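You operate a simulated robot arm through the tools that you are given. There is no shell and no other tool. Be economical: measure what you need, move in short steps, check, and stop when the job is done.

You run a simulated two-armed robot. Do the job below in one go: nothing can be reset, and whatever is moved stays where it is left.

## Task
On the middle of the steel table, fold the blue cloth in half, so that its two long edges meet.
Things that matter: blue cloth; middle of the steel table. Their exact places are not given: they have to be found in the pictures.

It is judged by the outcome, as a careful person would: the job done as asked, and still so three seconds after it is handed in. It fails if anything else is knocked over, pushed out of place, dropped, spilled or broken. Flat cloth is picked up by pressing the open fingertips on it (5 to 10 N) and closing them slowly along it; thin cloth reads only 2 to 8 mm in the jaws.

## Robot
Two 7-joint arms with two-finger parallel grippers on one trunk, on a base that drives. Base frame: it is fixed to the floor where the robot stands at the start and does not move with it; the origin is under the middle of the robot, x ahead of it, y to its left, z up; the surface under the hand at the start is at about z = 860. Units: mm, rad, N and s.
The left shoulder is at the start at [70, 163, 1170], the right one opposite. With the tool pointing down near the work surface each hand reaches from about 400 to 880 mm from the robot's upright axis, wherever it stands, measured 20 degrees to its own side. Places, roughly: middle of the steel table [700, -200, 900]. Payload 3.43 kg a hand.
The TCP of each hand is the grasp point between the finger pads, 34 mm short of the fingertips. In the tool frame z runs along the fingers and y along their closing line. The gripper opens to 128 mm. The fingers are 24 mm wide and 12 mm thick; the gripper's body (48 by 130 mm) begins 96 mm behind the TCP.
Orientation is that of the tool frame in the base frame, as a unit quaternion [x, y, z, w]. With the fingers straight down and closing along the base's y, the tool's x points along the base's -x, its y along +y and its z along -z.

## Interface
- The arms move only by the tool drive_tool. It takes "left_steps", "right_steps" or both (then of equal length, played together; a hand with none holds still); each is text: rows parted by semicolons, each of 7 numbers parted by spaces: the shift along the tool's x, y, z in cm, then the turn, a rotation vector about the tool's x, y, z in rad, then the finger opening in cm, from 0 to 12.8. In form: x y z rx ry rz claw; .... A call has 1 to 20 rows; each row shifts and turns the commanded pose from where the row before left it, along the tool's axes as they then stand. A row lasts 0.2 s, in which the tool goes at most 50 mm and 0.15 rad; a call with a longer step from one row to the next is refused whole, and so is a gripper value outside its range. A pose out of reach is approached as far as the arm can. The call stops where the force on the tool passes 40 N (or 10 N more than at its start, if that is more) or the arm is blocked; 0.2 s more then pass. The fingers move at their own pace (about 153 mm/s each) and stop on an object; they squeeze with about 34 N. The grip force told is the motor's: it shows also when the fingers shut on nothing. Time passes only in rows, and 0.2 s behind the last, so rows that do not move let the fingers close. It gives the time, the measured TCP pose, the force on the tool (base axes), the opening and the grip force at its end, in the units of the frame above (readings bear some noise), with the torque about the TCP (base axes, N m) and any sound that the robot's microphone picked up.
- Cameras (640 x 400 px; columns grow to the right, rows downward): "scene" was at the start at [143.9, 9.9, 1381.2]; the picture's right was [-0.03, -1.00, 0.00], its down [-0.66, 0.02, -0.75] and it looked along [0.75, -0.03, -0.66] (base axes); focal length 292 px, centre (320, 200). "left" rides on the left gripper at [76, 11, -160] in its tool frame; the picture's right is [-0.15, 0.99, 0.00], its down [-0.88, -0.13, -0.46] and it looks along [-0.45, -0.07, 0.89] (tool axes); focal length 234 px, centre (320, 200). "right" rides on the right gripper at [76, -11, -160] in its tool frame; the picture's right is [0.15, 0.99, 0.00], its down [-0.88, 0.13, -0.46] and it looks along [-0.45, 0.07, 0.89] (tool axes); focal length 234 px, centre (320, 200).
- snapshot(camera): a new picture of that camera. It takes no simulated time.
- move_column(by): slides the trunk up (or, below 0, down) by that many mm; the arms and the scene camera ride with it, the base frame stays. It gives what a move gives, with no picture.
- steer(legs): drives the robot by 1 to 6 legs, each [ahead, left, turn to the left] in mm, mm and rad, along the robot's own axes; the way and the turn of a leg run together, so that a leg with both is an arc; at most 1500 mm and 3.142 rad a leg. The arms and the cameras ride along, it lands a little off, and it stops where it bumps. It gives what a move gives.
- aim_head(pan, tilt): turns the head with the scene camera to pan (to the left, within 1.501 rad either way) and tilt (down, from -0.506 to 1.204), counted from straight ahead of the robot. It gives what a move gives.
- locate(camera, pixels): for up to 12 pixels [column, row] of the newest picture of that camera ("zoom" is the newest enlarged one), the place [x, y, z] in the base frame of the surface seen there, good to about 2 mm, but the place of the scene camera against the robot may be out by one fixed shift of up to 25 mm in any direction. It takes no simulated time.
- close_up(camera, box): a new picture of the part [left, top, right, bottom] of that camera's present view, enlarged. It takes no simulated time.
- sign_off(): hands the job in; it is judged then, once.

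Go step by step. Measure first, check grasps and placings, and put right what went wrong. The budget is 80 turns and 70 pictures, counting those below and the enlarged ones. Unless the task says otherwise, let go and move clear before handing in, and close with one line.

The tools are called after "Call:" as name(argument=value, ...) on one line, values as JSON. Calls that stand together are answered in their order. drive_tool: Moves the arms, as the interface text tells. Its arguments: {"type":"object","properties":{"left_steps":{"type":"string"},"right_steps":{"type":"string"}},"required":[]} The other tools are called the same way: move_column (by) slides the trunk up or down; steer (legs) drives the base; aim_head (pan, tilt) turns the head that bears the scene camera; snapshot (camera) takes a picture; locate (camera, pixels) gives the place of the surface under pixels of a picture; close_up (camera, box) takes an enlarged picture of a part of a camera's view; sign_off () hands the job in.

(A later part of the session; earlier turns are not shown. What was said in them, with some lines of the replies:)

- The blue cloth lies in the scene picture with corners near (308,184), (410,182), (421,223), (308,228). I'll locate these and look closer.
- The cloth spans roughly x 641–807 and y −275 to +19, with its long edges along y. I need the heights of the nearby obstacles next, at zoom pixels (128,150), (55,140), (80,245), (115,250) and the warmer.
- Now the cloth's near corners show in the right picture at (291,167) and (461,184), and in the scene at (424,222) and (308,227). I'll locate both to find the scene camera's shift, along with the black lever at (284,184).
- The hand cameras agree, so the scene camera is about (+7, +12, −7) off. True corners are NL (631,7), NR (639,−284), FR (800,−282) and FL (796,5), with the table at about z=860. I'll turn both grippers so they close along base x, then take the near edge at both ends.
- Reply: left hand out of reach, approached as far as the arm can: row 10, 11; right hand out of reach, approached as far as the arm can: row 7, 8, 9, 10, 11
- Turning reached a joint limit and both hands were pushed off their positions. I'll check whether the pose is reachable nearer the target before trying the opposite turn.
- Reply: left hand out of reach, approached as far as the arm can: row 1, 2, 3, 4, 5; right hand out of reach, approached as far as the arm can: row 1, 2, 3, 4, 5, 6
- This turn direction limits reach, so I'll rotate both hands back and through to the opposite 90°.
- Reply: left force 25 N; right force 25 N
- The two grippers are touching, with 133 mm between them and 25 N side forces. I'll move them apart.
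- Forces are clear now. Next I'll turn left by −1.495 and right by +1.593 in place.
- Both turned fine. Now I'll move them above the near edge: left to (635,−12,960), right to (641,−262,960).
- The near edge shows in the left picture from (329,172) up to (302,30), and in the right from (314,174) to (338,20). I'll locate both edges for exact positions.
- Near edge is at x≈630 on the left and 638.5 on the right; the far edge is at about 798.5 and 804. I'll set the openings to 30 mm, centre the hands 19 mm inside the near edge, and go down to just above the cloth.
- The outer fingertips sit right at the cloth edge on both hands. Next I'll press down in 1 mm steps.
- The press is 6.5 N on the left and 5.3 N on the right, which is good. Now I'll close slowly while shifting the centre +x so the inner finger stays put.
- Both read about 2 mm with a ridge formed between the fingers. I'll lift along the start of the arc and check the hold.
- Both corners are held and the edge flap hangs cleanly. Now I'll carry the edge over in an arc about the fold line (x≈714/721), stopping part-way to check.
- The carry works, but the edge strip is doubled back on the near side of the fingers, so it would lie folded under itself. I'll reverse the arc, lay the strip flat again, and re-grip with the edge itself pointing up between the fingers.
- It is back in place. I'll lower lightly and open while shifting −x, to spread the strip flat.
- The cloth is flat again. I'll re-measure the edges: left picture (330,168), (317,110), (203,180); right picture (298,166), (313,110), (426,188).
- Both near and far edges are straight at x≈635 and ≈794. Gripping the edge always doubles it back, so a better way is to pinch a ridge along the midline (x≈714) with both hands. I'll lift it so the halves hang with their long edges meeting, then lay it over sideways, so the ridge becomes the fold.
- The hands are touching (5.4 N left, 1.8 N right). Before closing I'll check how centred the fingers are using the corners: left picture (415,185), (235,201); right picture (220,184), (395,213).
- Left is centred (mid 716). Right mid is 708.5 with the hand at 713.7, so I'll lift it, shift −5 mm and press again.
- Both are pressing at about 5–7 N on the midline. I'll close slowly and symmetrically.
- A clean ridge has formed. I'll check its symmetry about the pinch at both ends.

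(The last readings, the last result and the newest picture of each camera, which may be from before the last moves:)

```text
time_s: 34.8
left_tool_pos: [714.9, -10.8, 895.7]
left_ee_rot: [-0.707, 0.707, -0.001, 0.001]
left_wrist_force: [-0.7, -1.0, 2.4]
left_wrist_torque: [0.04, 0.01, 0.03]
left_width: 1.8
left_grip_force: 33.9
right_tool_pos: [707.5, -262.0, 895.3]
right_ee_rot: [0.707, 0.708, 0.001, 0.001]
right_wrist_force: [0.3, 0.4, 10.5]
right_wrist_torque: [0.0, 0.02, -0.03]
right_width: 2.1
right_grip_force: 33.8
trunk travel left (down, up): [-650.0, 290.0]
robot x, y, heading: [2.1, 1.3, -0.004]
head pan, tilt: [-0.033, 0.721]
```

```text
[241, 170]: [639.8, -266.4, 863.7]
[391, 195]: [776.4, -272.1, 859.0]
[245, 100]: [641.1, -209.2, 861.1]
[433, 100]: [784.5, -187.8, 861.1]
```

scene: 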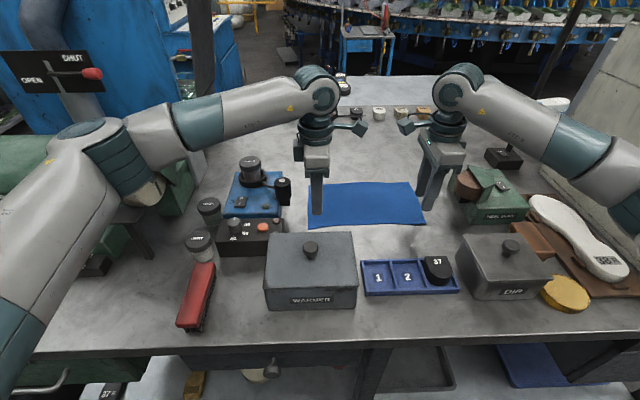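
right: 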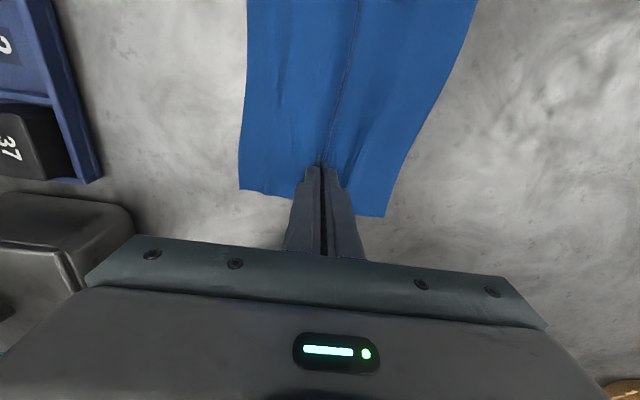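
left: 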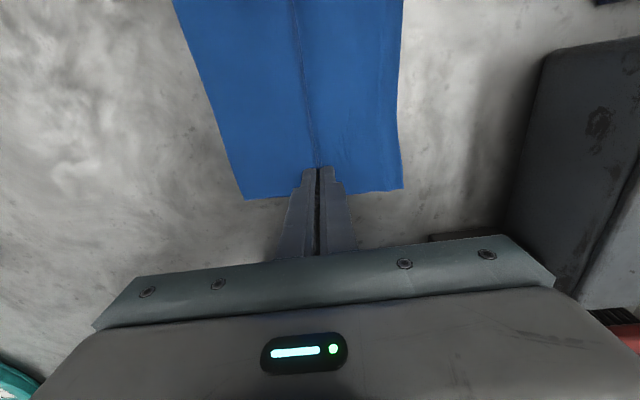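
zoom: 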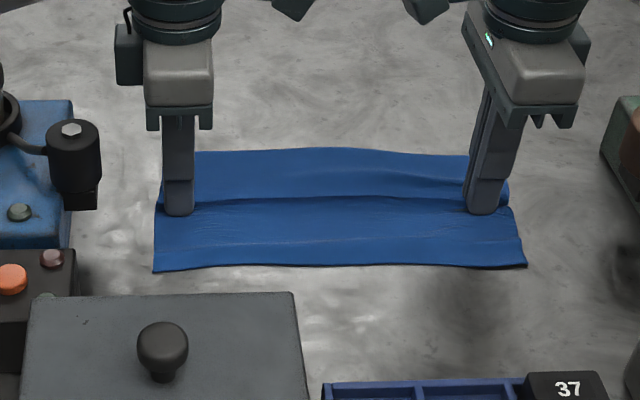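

It is symmetric within 2 mm at both ends. I'll lift slowly so both halves slide together and hang.

Call:
drive_tool(left_steps="0 0 -0.5 0 0 0 0;0 0 -0.6 0 0 0 0;0 0 -0.6 0 0 0 0;0 0 -0.6 0 0 0 0;0 0 -0.6 0 0 0 0;0 0 -0.6 0 0 0 0;0 0 -0.6 0 0 0 0;0 0 -0.6 0 0 0 0;0 0 -0.6 0 0 0 0;0 0 -0.6 0 0 0 0;0 0 -0.6 0 0 0 0;0 0 -0.6 0 0 0 0;0 0 -0.6 0 0 0 0;0 0 -0.3 0 0 0 0;0 0 0 0 0 0 0;0 0 0 0 0 0 0", right_steps="0 0 -0.5 0 0 0 0;0 0 -0.6 0 0 0 0;0 0 -0.6 0 0 0 0;0 0 -0.6 0 0 0 0;0 0 -0.6 0 0 0 0;0 0 -0.6 0 0 0 0;0 0 -0.6 0 0 0 0;0 0 -0.6 0 0 0 0;0 0 -0.6 0 0 0 0;0 0 -0.6 0 0 0 0;0 0 -0.6 0 0 0 0;0 0 -0.6 0 0 0 0;0 0 -0.6 0 0 0 0;0 0 -0.3 0 0 0 0;0 0 0 0 0 0 0;0 0 0 0 0 0 0")

Call:
close_up(camera="scene", box=[260, 140, 460, 265])

Call:
snapshot(camera="left")

Call:
snapshot(camera="right")

```text
time_s: 38.2
left_tool_pos: [715.7, -11.1, 974.9]
left_ee_rot: [0.708, -0.707, 0.0, 0.0]
left_wrist_force: [0.8, 0.3, -0.1]
left_wrist_torque: [-0.04, -0.04, 0.02]
left_width: 1.8
left_grip_force: 34.0
right_tool_pos: [709.3, -262.1, 974.4]
right_ee_rot: [0.707, 0.707, 0.0, 0.0]
right_wrist_force: [0.3, 0.2, 0.3]
right_wrist_torque: [0.07, 0.02, 0.0]
right_width: 1.8
right_grip_force: 34.0
trunk travel left (down, up): [-650.0, 290.0]
robot x, y, heading: [-1.5, -0.9, 0.0]
head pan, tilt: [-0.033, 0.721]
```

```text
3.20 times, centred on (360, 202) of scene
```

zoom: 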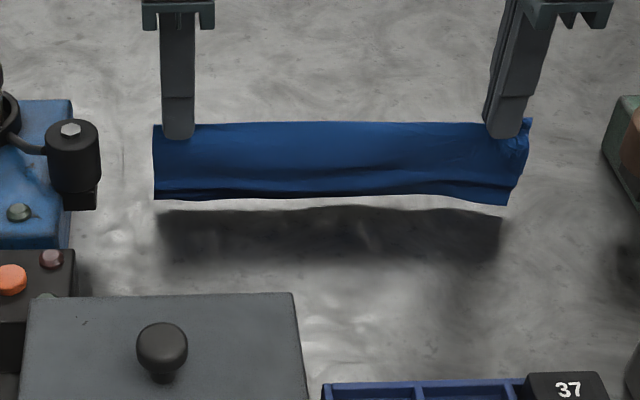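

```text
38 pictures are left
```

left: 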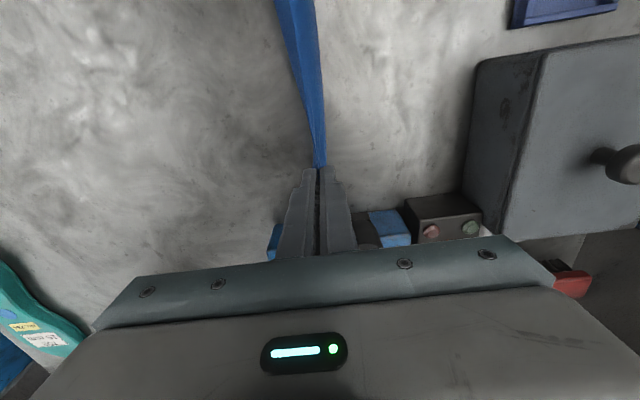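

```text
37 pictures are left
```

right: 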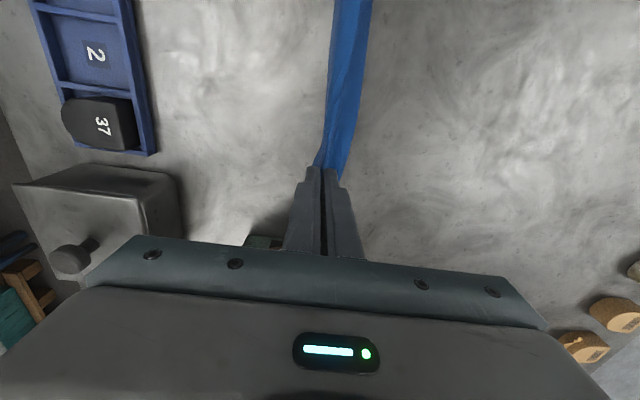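

The cloth hangs neatly doubled with the edges together. I'll move it +x by 37 mm and let it settle, then lay it over toward −x.

Call:
drive_tool(left_steps="0 -0.6 0 0 0 0 0;0 -0.8 0 0 0 0 0;0 -0.8 0 0 0 0 0;0 -0.8 0 0 0 0 0;0 -0.7 0 0 0 0 0;0 0 0 0 0 0 0;0 0 0 0 0 0 0;0 0 0 0 0 0 0;0 0 0 0 0 0 0", right_steps="0 0.6 0 0 0 0 0;0 0.8 0 0 0 0 0;0 0.8 0 0 0 0 0;0 0.8 0 0 0 0 0;0 0.8 0 0 0 0 0;0 0.2 0 0 0 0 0;0 0 0 0 0 0 0;0 0 0 0 0 0 0;0 0 0 0 0 0 0")

Call:
drive_tool(left_steps="0 0 0.4 0 0 0 0;0 0.3 0.4 0 0 0 0;0 0.5 0.3 0 0 0 0;0 0.7 0.3 0 0 0 0;0 0.7 0.3 0 0 0 0;0 0.7 0.4 0 0 0 0;0 0.7 0.4 0 0 0 0;0 0.6 0.5 0 0 0 0;0 0.6 0.5 0 0 0 0;0 0.5 0.6 0 0 0 0;0 0.5 0.6 0 0 0 0;0 0.4 0.6 0 0 0 0;0 0.4 0.6 0 0 0 0;0 0.3 0.5 0 0 0 0;0 0.3 0.5 0 0 0 0;0 0 0 0 0 0 0", right_steps="0 0 0.4 0 0 0 0;0 -0.3 0.4 0 0 0 0;0 -0.5 0.3 0 0 0 0;0 -0.7 0.3 0 0 0 0;0 -0.7 0.3 0 0 0 0;0 -0.7 0.4 0 0 0 0;0 -0.7 0.4 0 0 0 0;0 -0.6 0.5 0 0 0 0;0 -0.6 0.5 0 0 0 0;0 -0.5 0.6 0 0 0 0;0 -0.5 0.6 0 0 0 0;0 -0.4 0.6 0 0 0 0;0 -0.4 0.6 0 0 0 0;0 -0.3 0.5 0 0 0 0;0 -0.3 0.5 0 0 0 0;0 0 0 0 0 0 0")

Call:
close_up(camera="scene", box=[260, 140, 460, 265])

Call:
snapshot(camera="left")

Call:
snapshot(camera="right")

```text
time_s: 40.2
left_tool_pos: [752.9, -10.9, 975.4]
left_ee_rot: [-0.707, 0.707, 0.0, 0.001]
left_wrist_force: [-0.8, -0.4, -0.5]
left_wrist_torque: [0.0, -0.02, -0.01]
left_width: 2.2
left_grip_force: 33.5
right_tool_pos: [750.6, -262.8, 973.8]
right_ee_rot: [0.706, 0.708, -0.001, 0.001]
right_wrist_force: [-0.1, -0.2, 0.4]
right_wrist_torque: [0.02, 0.02, -0.01]
right_width: 1.7
right_grip_force: 34.4
trunk travel left (down, up): [-650.0, 290.0]
robot x, y, heading: [2.1, -0.9, -0.0]
head pan, tilt: [-0.033, 0.721]
```

```text
time_s: 43.6
left_tool_pos: [679.7, -12.0, 905.2]
left_ee_rot: [-0.707, 0.707, -0.001, 0.0]
left_wrist_force: [0.2, -0.3, 0.1]
left_wrist_torque: [0.01, -0.01, -0.02]
left_width: 2.0
left_grip_force: 34.0
right_tool_pos: [677.0, -262.4, 904.9]
right_ee_rot: [0.706, 0.708, -0.001, 0.0]
right_wrist_force: [-0.3, -0.6, -0.5]
right_wrist_torque: [0.01, -0.02, 0.02]
right_width: 1.7
right_grip_force: 33.5
trunk travel left (down, up): [-650.0, 290.0]
robot x, y, heading: [0.0, 2.0, 0.001]
head pan, tilt: [-0.033, 0.721]
```

```text
3.20 times, centred on (360, 202) of scene
```

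zoom: 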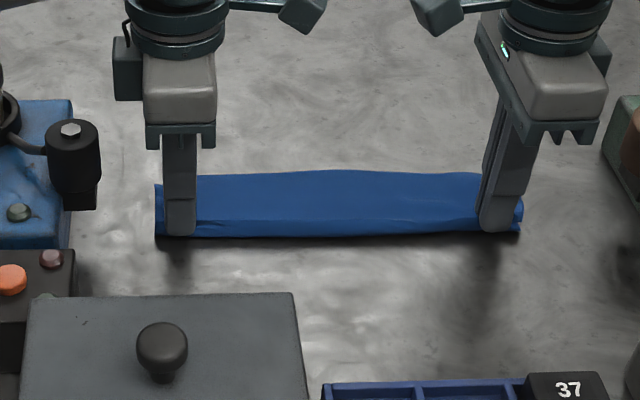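

```text
35 pictures are left
```

left: 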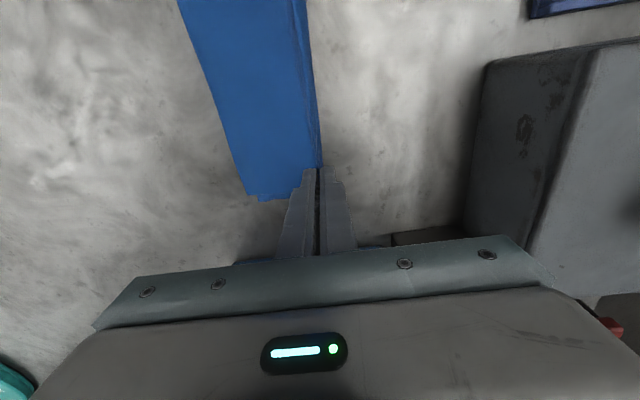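

```text
34 pictures are left
```

right: 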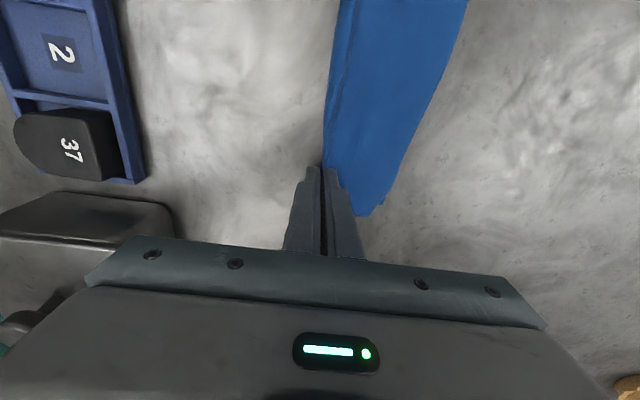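

The cloth is laid over with the edges stacked. I'll lower the last few mm, open a little, and rise straight up.

Call:
drive_tool(left_steps="0 0.1 0.2 0 0 0 0;0 0.1 0.2 0 0 0 0;0 0 0.1 0 0 0 0;0 0 0 0 0 0 0;0 0 0 0 0 0 0.4;0 0 0 0 0 0 0.8;0 0 0 0 0 0 1.2;0 0 0 0 0 0 1.6;0 0 -0.3 0 0 0 1.6;0 0 -0.6 0 0 0 1.6;0 0 -1 0 0 0 1.6;0 0 -2 0 0 0 1.6;0 0 -3 0 0 0 1.6;0 0 -3 0 0 0 1.6", right_steps="0 -0.1 0.2 0 0 0 0;0 -0.1 0.2 0 0 0 0;0 0 0.1 0 0 0 0;0 0 0 0 0 0 0;0 0 0 0 0 0 0.4;0 0 0 0 0 0 0.8;0 0 0 0 0 0 1.2;0 0 0 0 0 0 1.6;0 0 -0.3 0 0 0 1.6;0 0 -0.6 0 0 0 1.6;0 0 -1 0 0 0 1.6;0 0 -2 0 0 0 1.6;0 0 -3 0 0 0 1.6;0 0 -3 0 0 0 1.6")

Call:
close_up(camera="scene", box=[260, 140, 460, 265])

Call:
snapshot(camera="left")

Call:
snapshot(camera="right")

```text
time_s: 46.6
left_tool_pos: [676.9, -10.5, 1000.9]
left_ee_rot: [0.707, -0.707, 0.0, 0.0]
left_wrist_force: [0.8, 0.2, -0.4]
left_wrist_torque: [0.01, -0.03, 0.02]
left_width: 16.2
left_grip_force: 0.0
right_tool_pos: [672.9, -263.1, 1000.3]
right_ee_rot: [0.707, 0.708, 0.0, 0.002]
right_wrist_force: [-0.7, -0.2, 0.2]
right_wrist_torque: [0.0, 0.01, -0.01]
right_width: 16.0
right_grip_force: 0.1
trunk travel left (down, up): [-650.0, 290.0]
robot x, y, heading: [0.2, -5.2, 0.003]
head pan, tilt: [-0.033, 0.721]
```

```text
3.20 times, centred on (360, 202) of scene
```

zoom: 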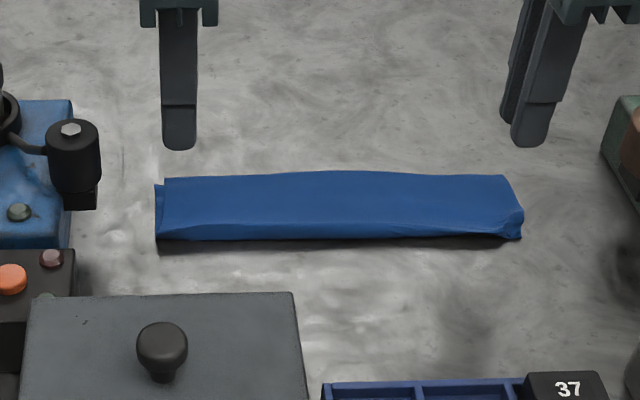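

```text
32 pictures are left
```

left: 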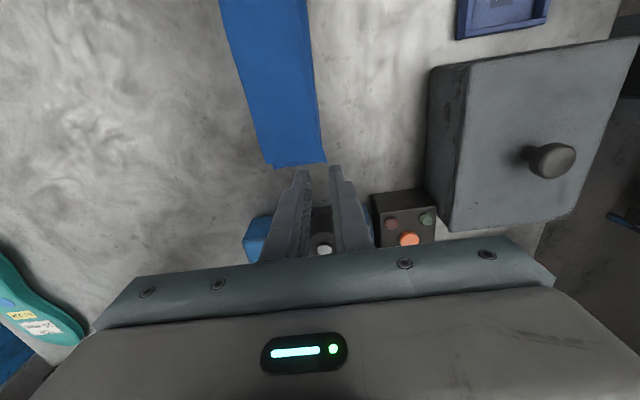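

```text
31 pictures are left
```

right: 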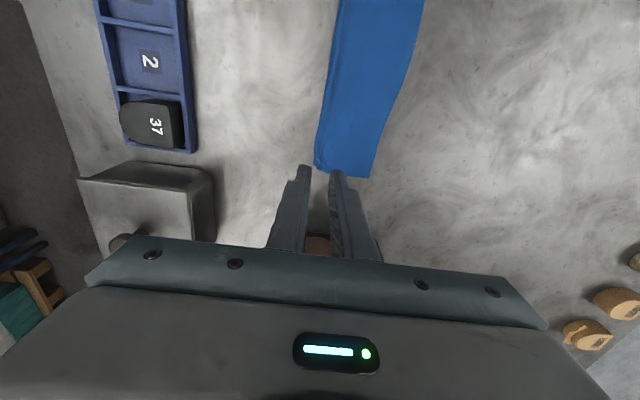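

It has folded to about half width. I'll inspect the far edge stacking and the fold height up close.

Call:
close_up(camera="left", box=[200, 0, 360, 190])

Call:
locate(camera="left", pixels=[[324, 158], [315, 158], [300, 160], [275, 162], [320, 100], [308, 100], [290, 100], [255, 100], [308, 30], [270, 30], [230, 30]])

Call:
locate(camera="right", pixels=[[317, 163], [325, 165], [345, 170], [366, 173], [327, 100], [335, 100], [360, 100], [392, 100], [342, 30], [375, 30], [410, 30]])

Call:
close_up(camera="right", box=[290, 0, 450, 190])

```text
2.11 times, centred on (280, 95) of left
```

zoom: 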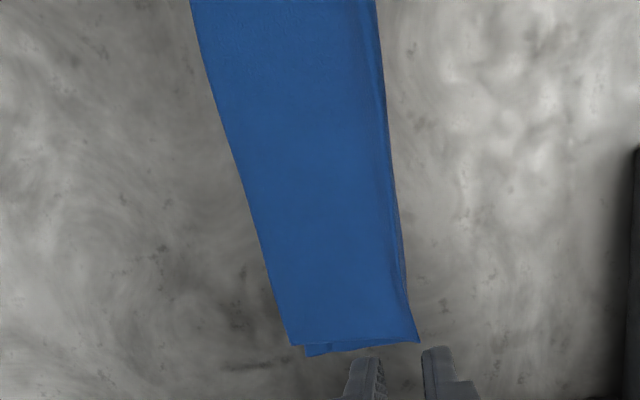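

```text
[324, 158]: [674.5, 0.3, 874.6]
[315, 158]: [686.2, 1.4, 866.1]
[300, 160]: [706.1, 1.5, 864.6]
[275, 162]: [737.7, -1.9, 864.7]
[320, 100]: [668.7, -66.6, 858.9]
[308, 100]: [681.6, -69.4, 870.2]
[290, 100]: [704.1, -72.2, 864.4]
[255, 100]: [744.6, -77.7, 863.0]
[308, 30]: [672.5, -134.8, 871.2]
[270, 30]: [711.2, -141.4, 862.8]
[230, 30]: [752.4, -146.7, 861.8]
```

```text
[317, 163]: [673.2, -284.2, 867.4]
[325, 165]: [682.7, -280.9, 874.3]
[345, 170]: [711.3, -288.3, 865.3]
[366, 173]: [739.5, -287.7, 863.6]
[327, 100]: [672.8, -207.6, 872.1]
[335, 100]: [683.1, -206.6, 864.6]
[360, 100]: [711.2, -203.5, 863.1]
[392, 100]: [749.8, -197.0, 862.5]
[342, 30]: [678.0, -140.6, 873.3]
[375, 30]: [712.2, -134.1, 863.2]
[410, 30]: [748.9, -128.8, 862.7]
```

```text
2.11 times, centred on (370, 95) of right
```

zoom: 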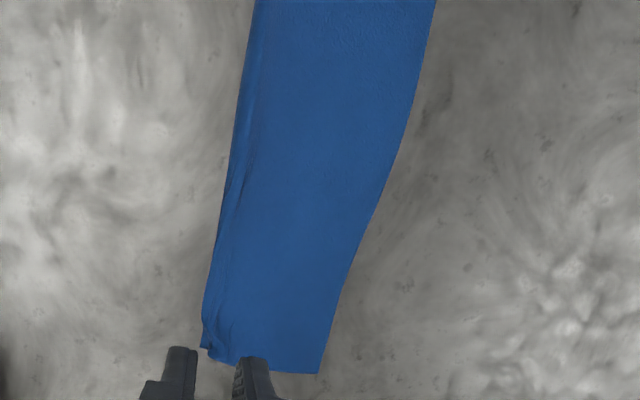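

The folded cloth is about 80 mm wide, and at the left corner the lower layer shows about 7 mm inside the top edge. To check the far edge, I'll take the left hand up and beyond it and tilt the camera back at it.

Call:
drive_tool(left_steps="0 -2 -3 0 0 0 1.6;0 -3 -2 0 0 0 1.6;0 -3 0 -0.1 0 0 1.6;0 -3 0 -0.12 0 0 1.6;0 -1 0 -0.12 0 0 1.6;0 0 0 -0.12 0 0 1.6;0 0 0 -0.12 0 0 1.6;0 0 0 -0.12 0 0 1.6;0 0 0 0 0 0 1.6")

Call:
snapshot(camera="left")

```text
time_s: 48.6
left_tool_pos: [719.9, 19.2, 1041.3]
left_ee_rot: [-0.696, 0.697, 0.119, -0.12]
left_wrist_force: [0.4, 0.4, -0.7]
left_wrist_torque: [-0.01, -0.01, 0.0]
left_width: 15.9
left_grip_force: 0.1
left hand out of reach, approached as far as the arm can: row 4, 5, 6, 7, 8
right_tool_pos: [674.1, -265.3, 998.5]
right_ee_rot: [0.707, 0.707, -0.001, 0.0]
right_wrist_force: [0.9, -0.2, 0.1]
right_wrist_torque: [0.0, 0.02, 0.03]
right_width: 16.0
right_grip_force: 0.1
trunk travel left (down, up): [-650.0, 290.0]
robot x, y, heading: [-3.1, -1.2, 0.0]
head pan, tilt: [-0.033, 0.721]
```

```text
28 pictures are left
```

left: 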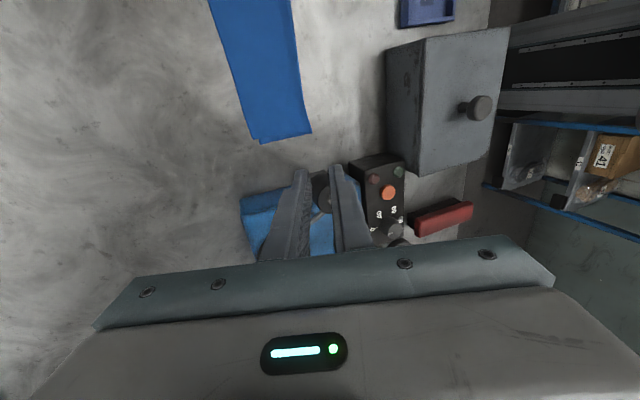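

Call:
close_up(camera="left", box=[200, 50, 330, 150])

Call:
close_up(camera="left", box=[180, 0, 330, 90])

```text
4.00 times, centred on (265, 100) of left
```

zoom: 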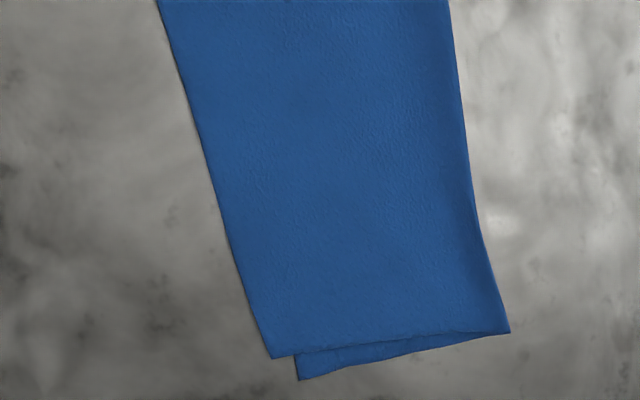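

```text
4.27 times, centred on (255, 45) of left
```

zoom: 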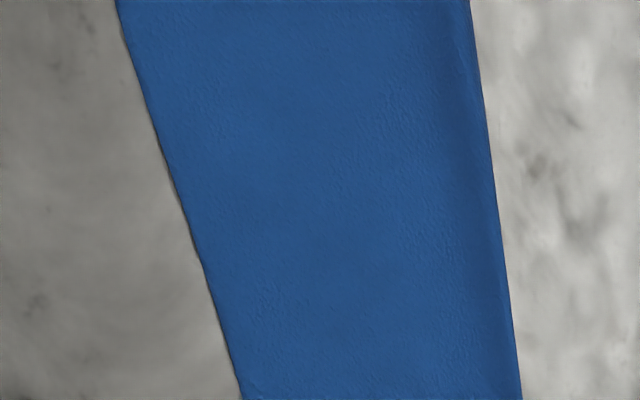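

On the left the far edges meet within about 5 mm. I'll check the right end the same way.

Call:
drive_tool(right_steps="0 1 -3 0 0 0 1.6;0 2 -2 0 0 0 1.6;0 2 0 0.11 0 0 1.6;0 1 0 0.11 0 0 1.6;0 0 0 0.11 0 0 1.6;0 0 0 0 0 0 1.6")

Call:
snapshot(camera="right")

Call:
close_up(camera="right", box=[300, 50, 430, 150])

```text
time_s: 50.0
left_tool_pos: [719.8, 19.5, 1040.5]
left_ee_rot: [-0.697, 0.697, 0.12, -0.12]
left_wrist_force: [0.1, -0.1, -0.1]
left_wrist_torque: [0.01, 0.01, -0.02]
left_width: 15.8
left_grip_force: 0.0
right_tool_pos: [735.0, -263.7, 1047.8]
right_ee_rot: [0.697, 0.698, -0.116, -0.116]
right_wrist_force: [0.7, 0.9, 0.7]
right_wrist_torque: [0.04, 0.0, -0.03]
right_width: 16.0
right_grip_force: 0.1
trunk travel left (down, up): [-650.0, 290.0]
robot x, y, heading: [-1.5, 3.7, -0.002]
head pan, tilt: [-0.033, 0.721]
```

```text
25 pictures are left
```

right: 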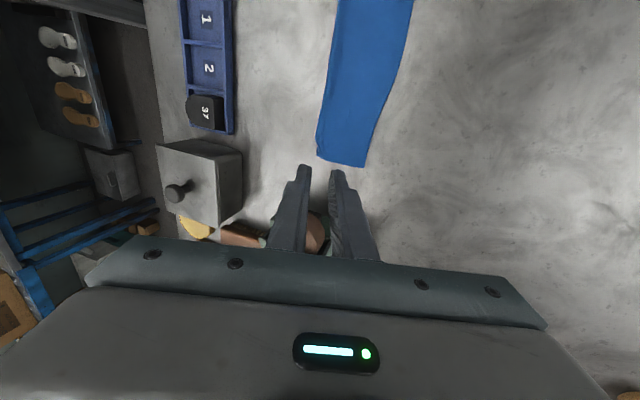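

```text
4.00 times, centred on (365, 100) of right
```

zoom: 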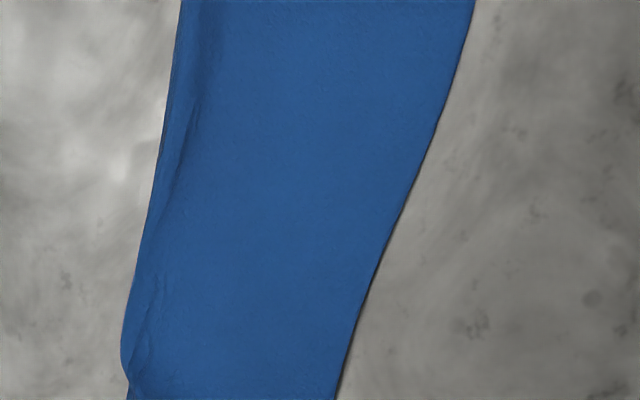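

Call:
close_up(camera="right", box=[300, 120, 400, 182])

Call:
close_up(camera="scene", box=[280, 160, 440, 260])

```text
6.40 times, centred on (350, 151) of right
```

zoom: 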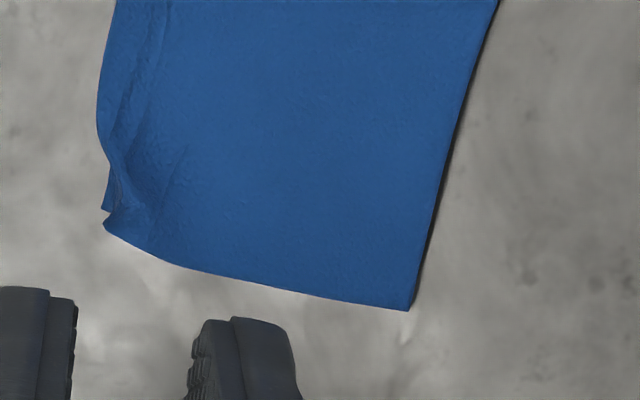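

```text
4.00 times, centred on (360, 210) of scene
```

zoom: 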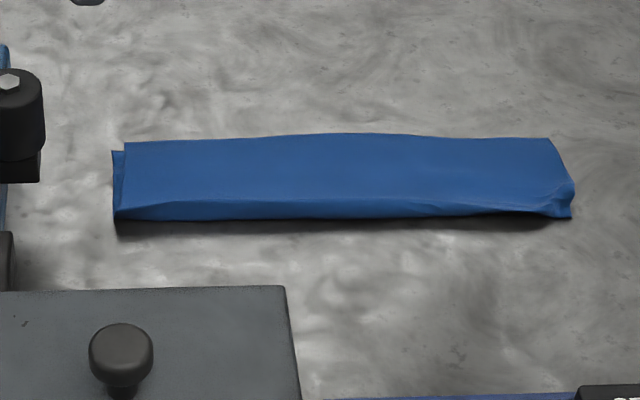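

The fold is clean: the cloth is half width, its long edges meet within a few millimetres, and it lies flat. Both hands are open and well clear, so I'm handing it in.

Call:
sign_off()

```text
The job is handed in.
```

The blue cloth is folded in half where it lay near the middle of the steel table. Its long edges meet within about 5 mm at the left end, and no gap shows at the right end, though the lower layer was hidden there. The short ends are about 8 mm out of line at the left, and the fold stands up about 10 mm. Nothing else in the pictures was disturbed.
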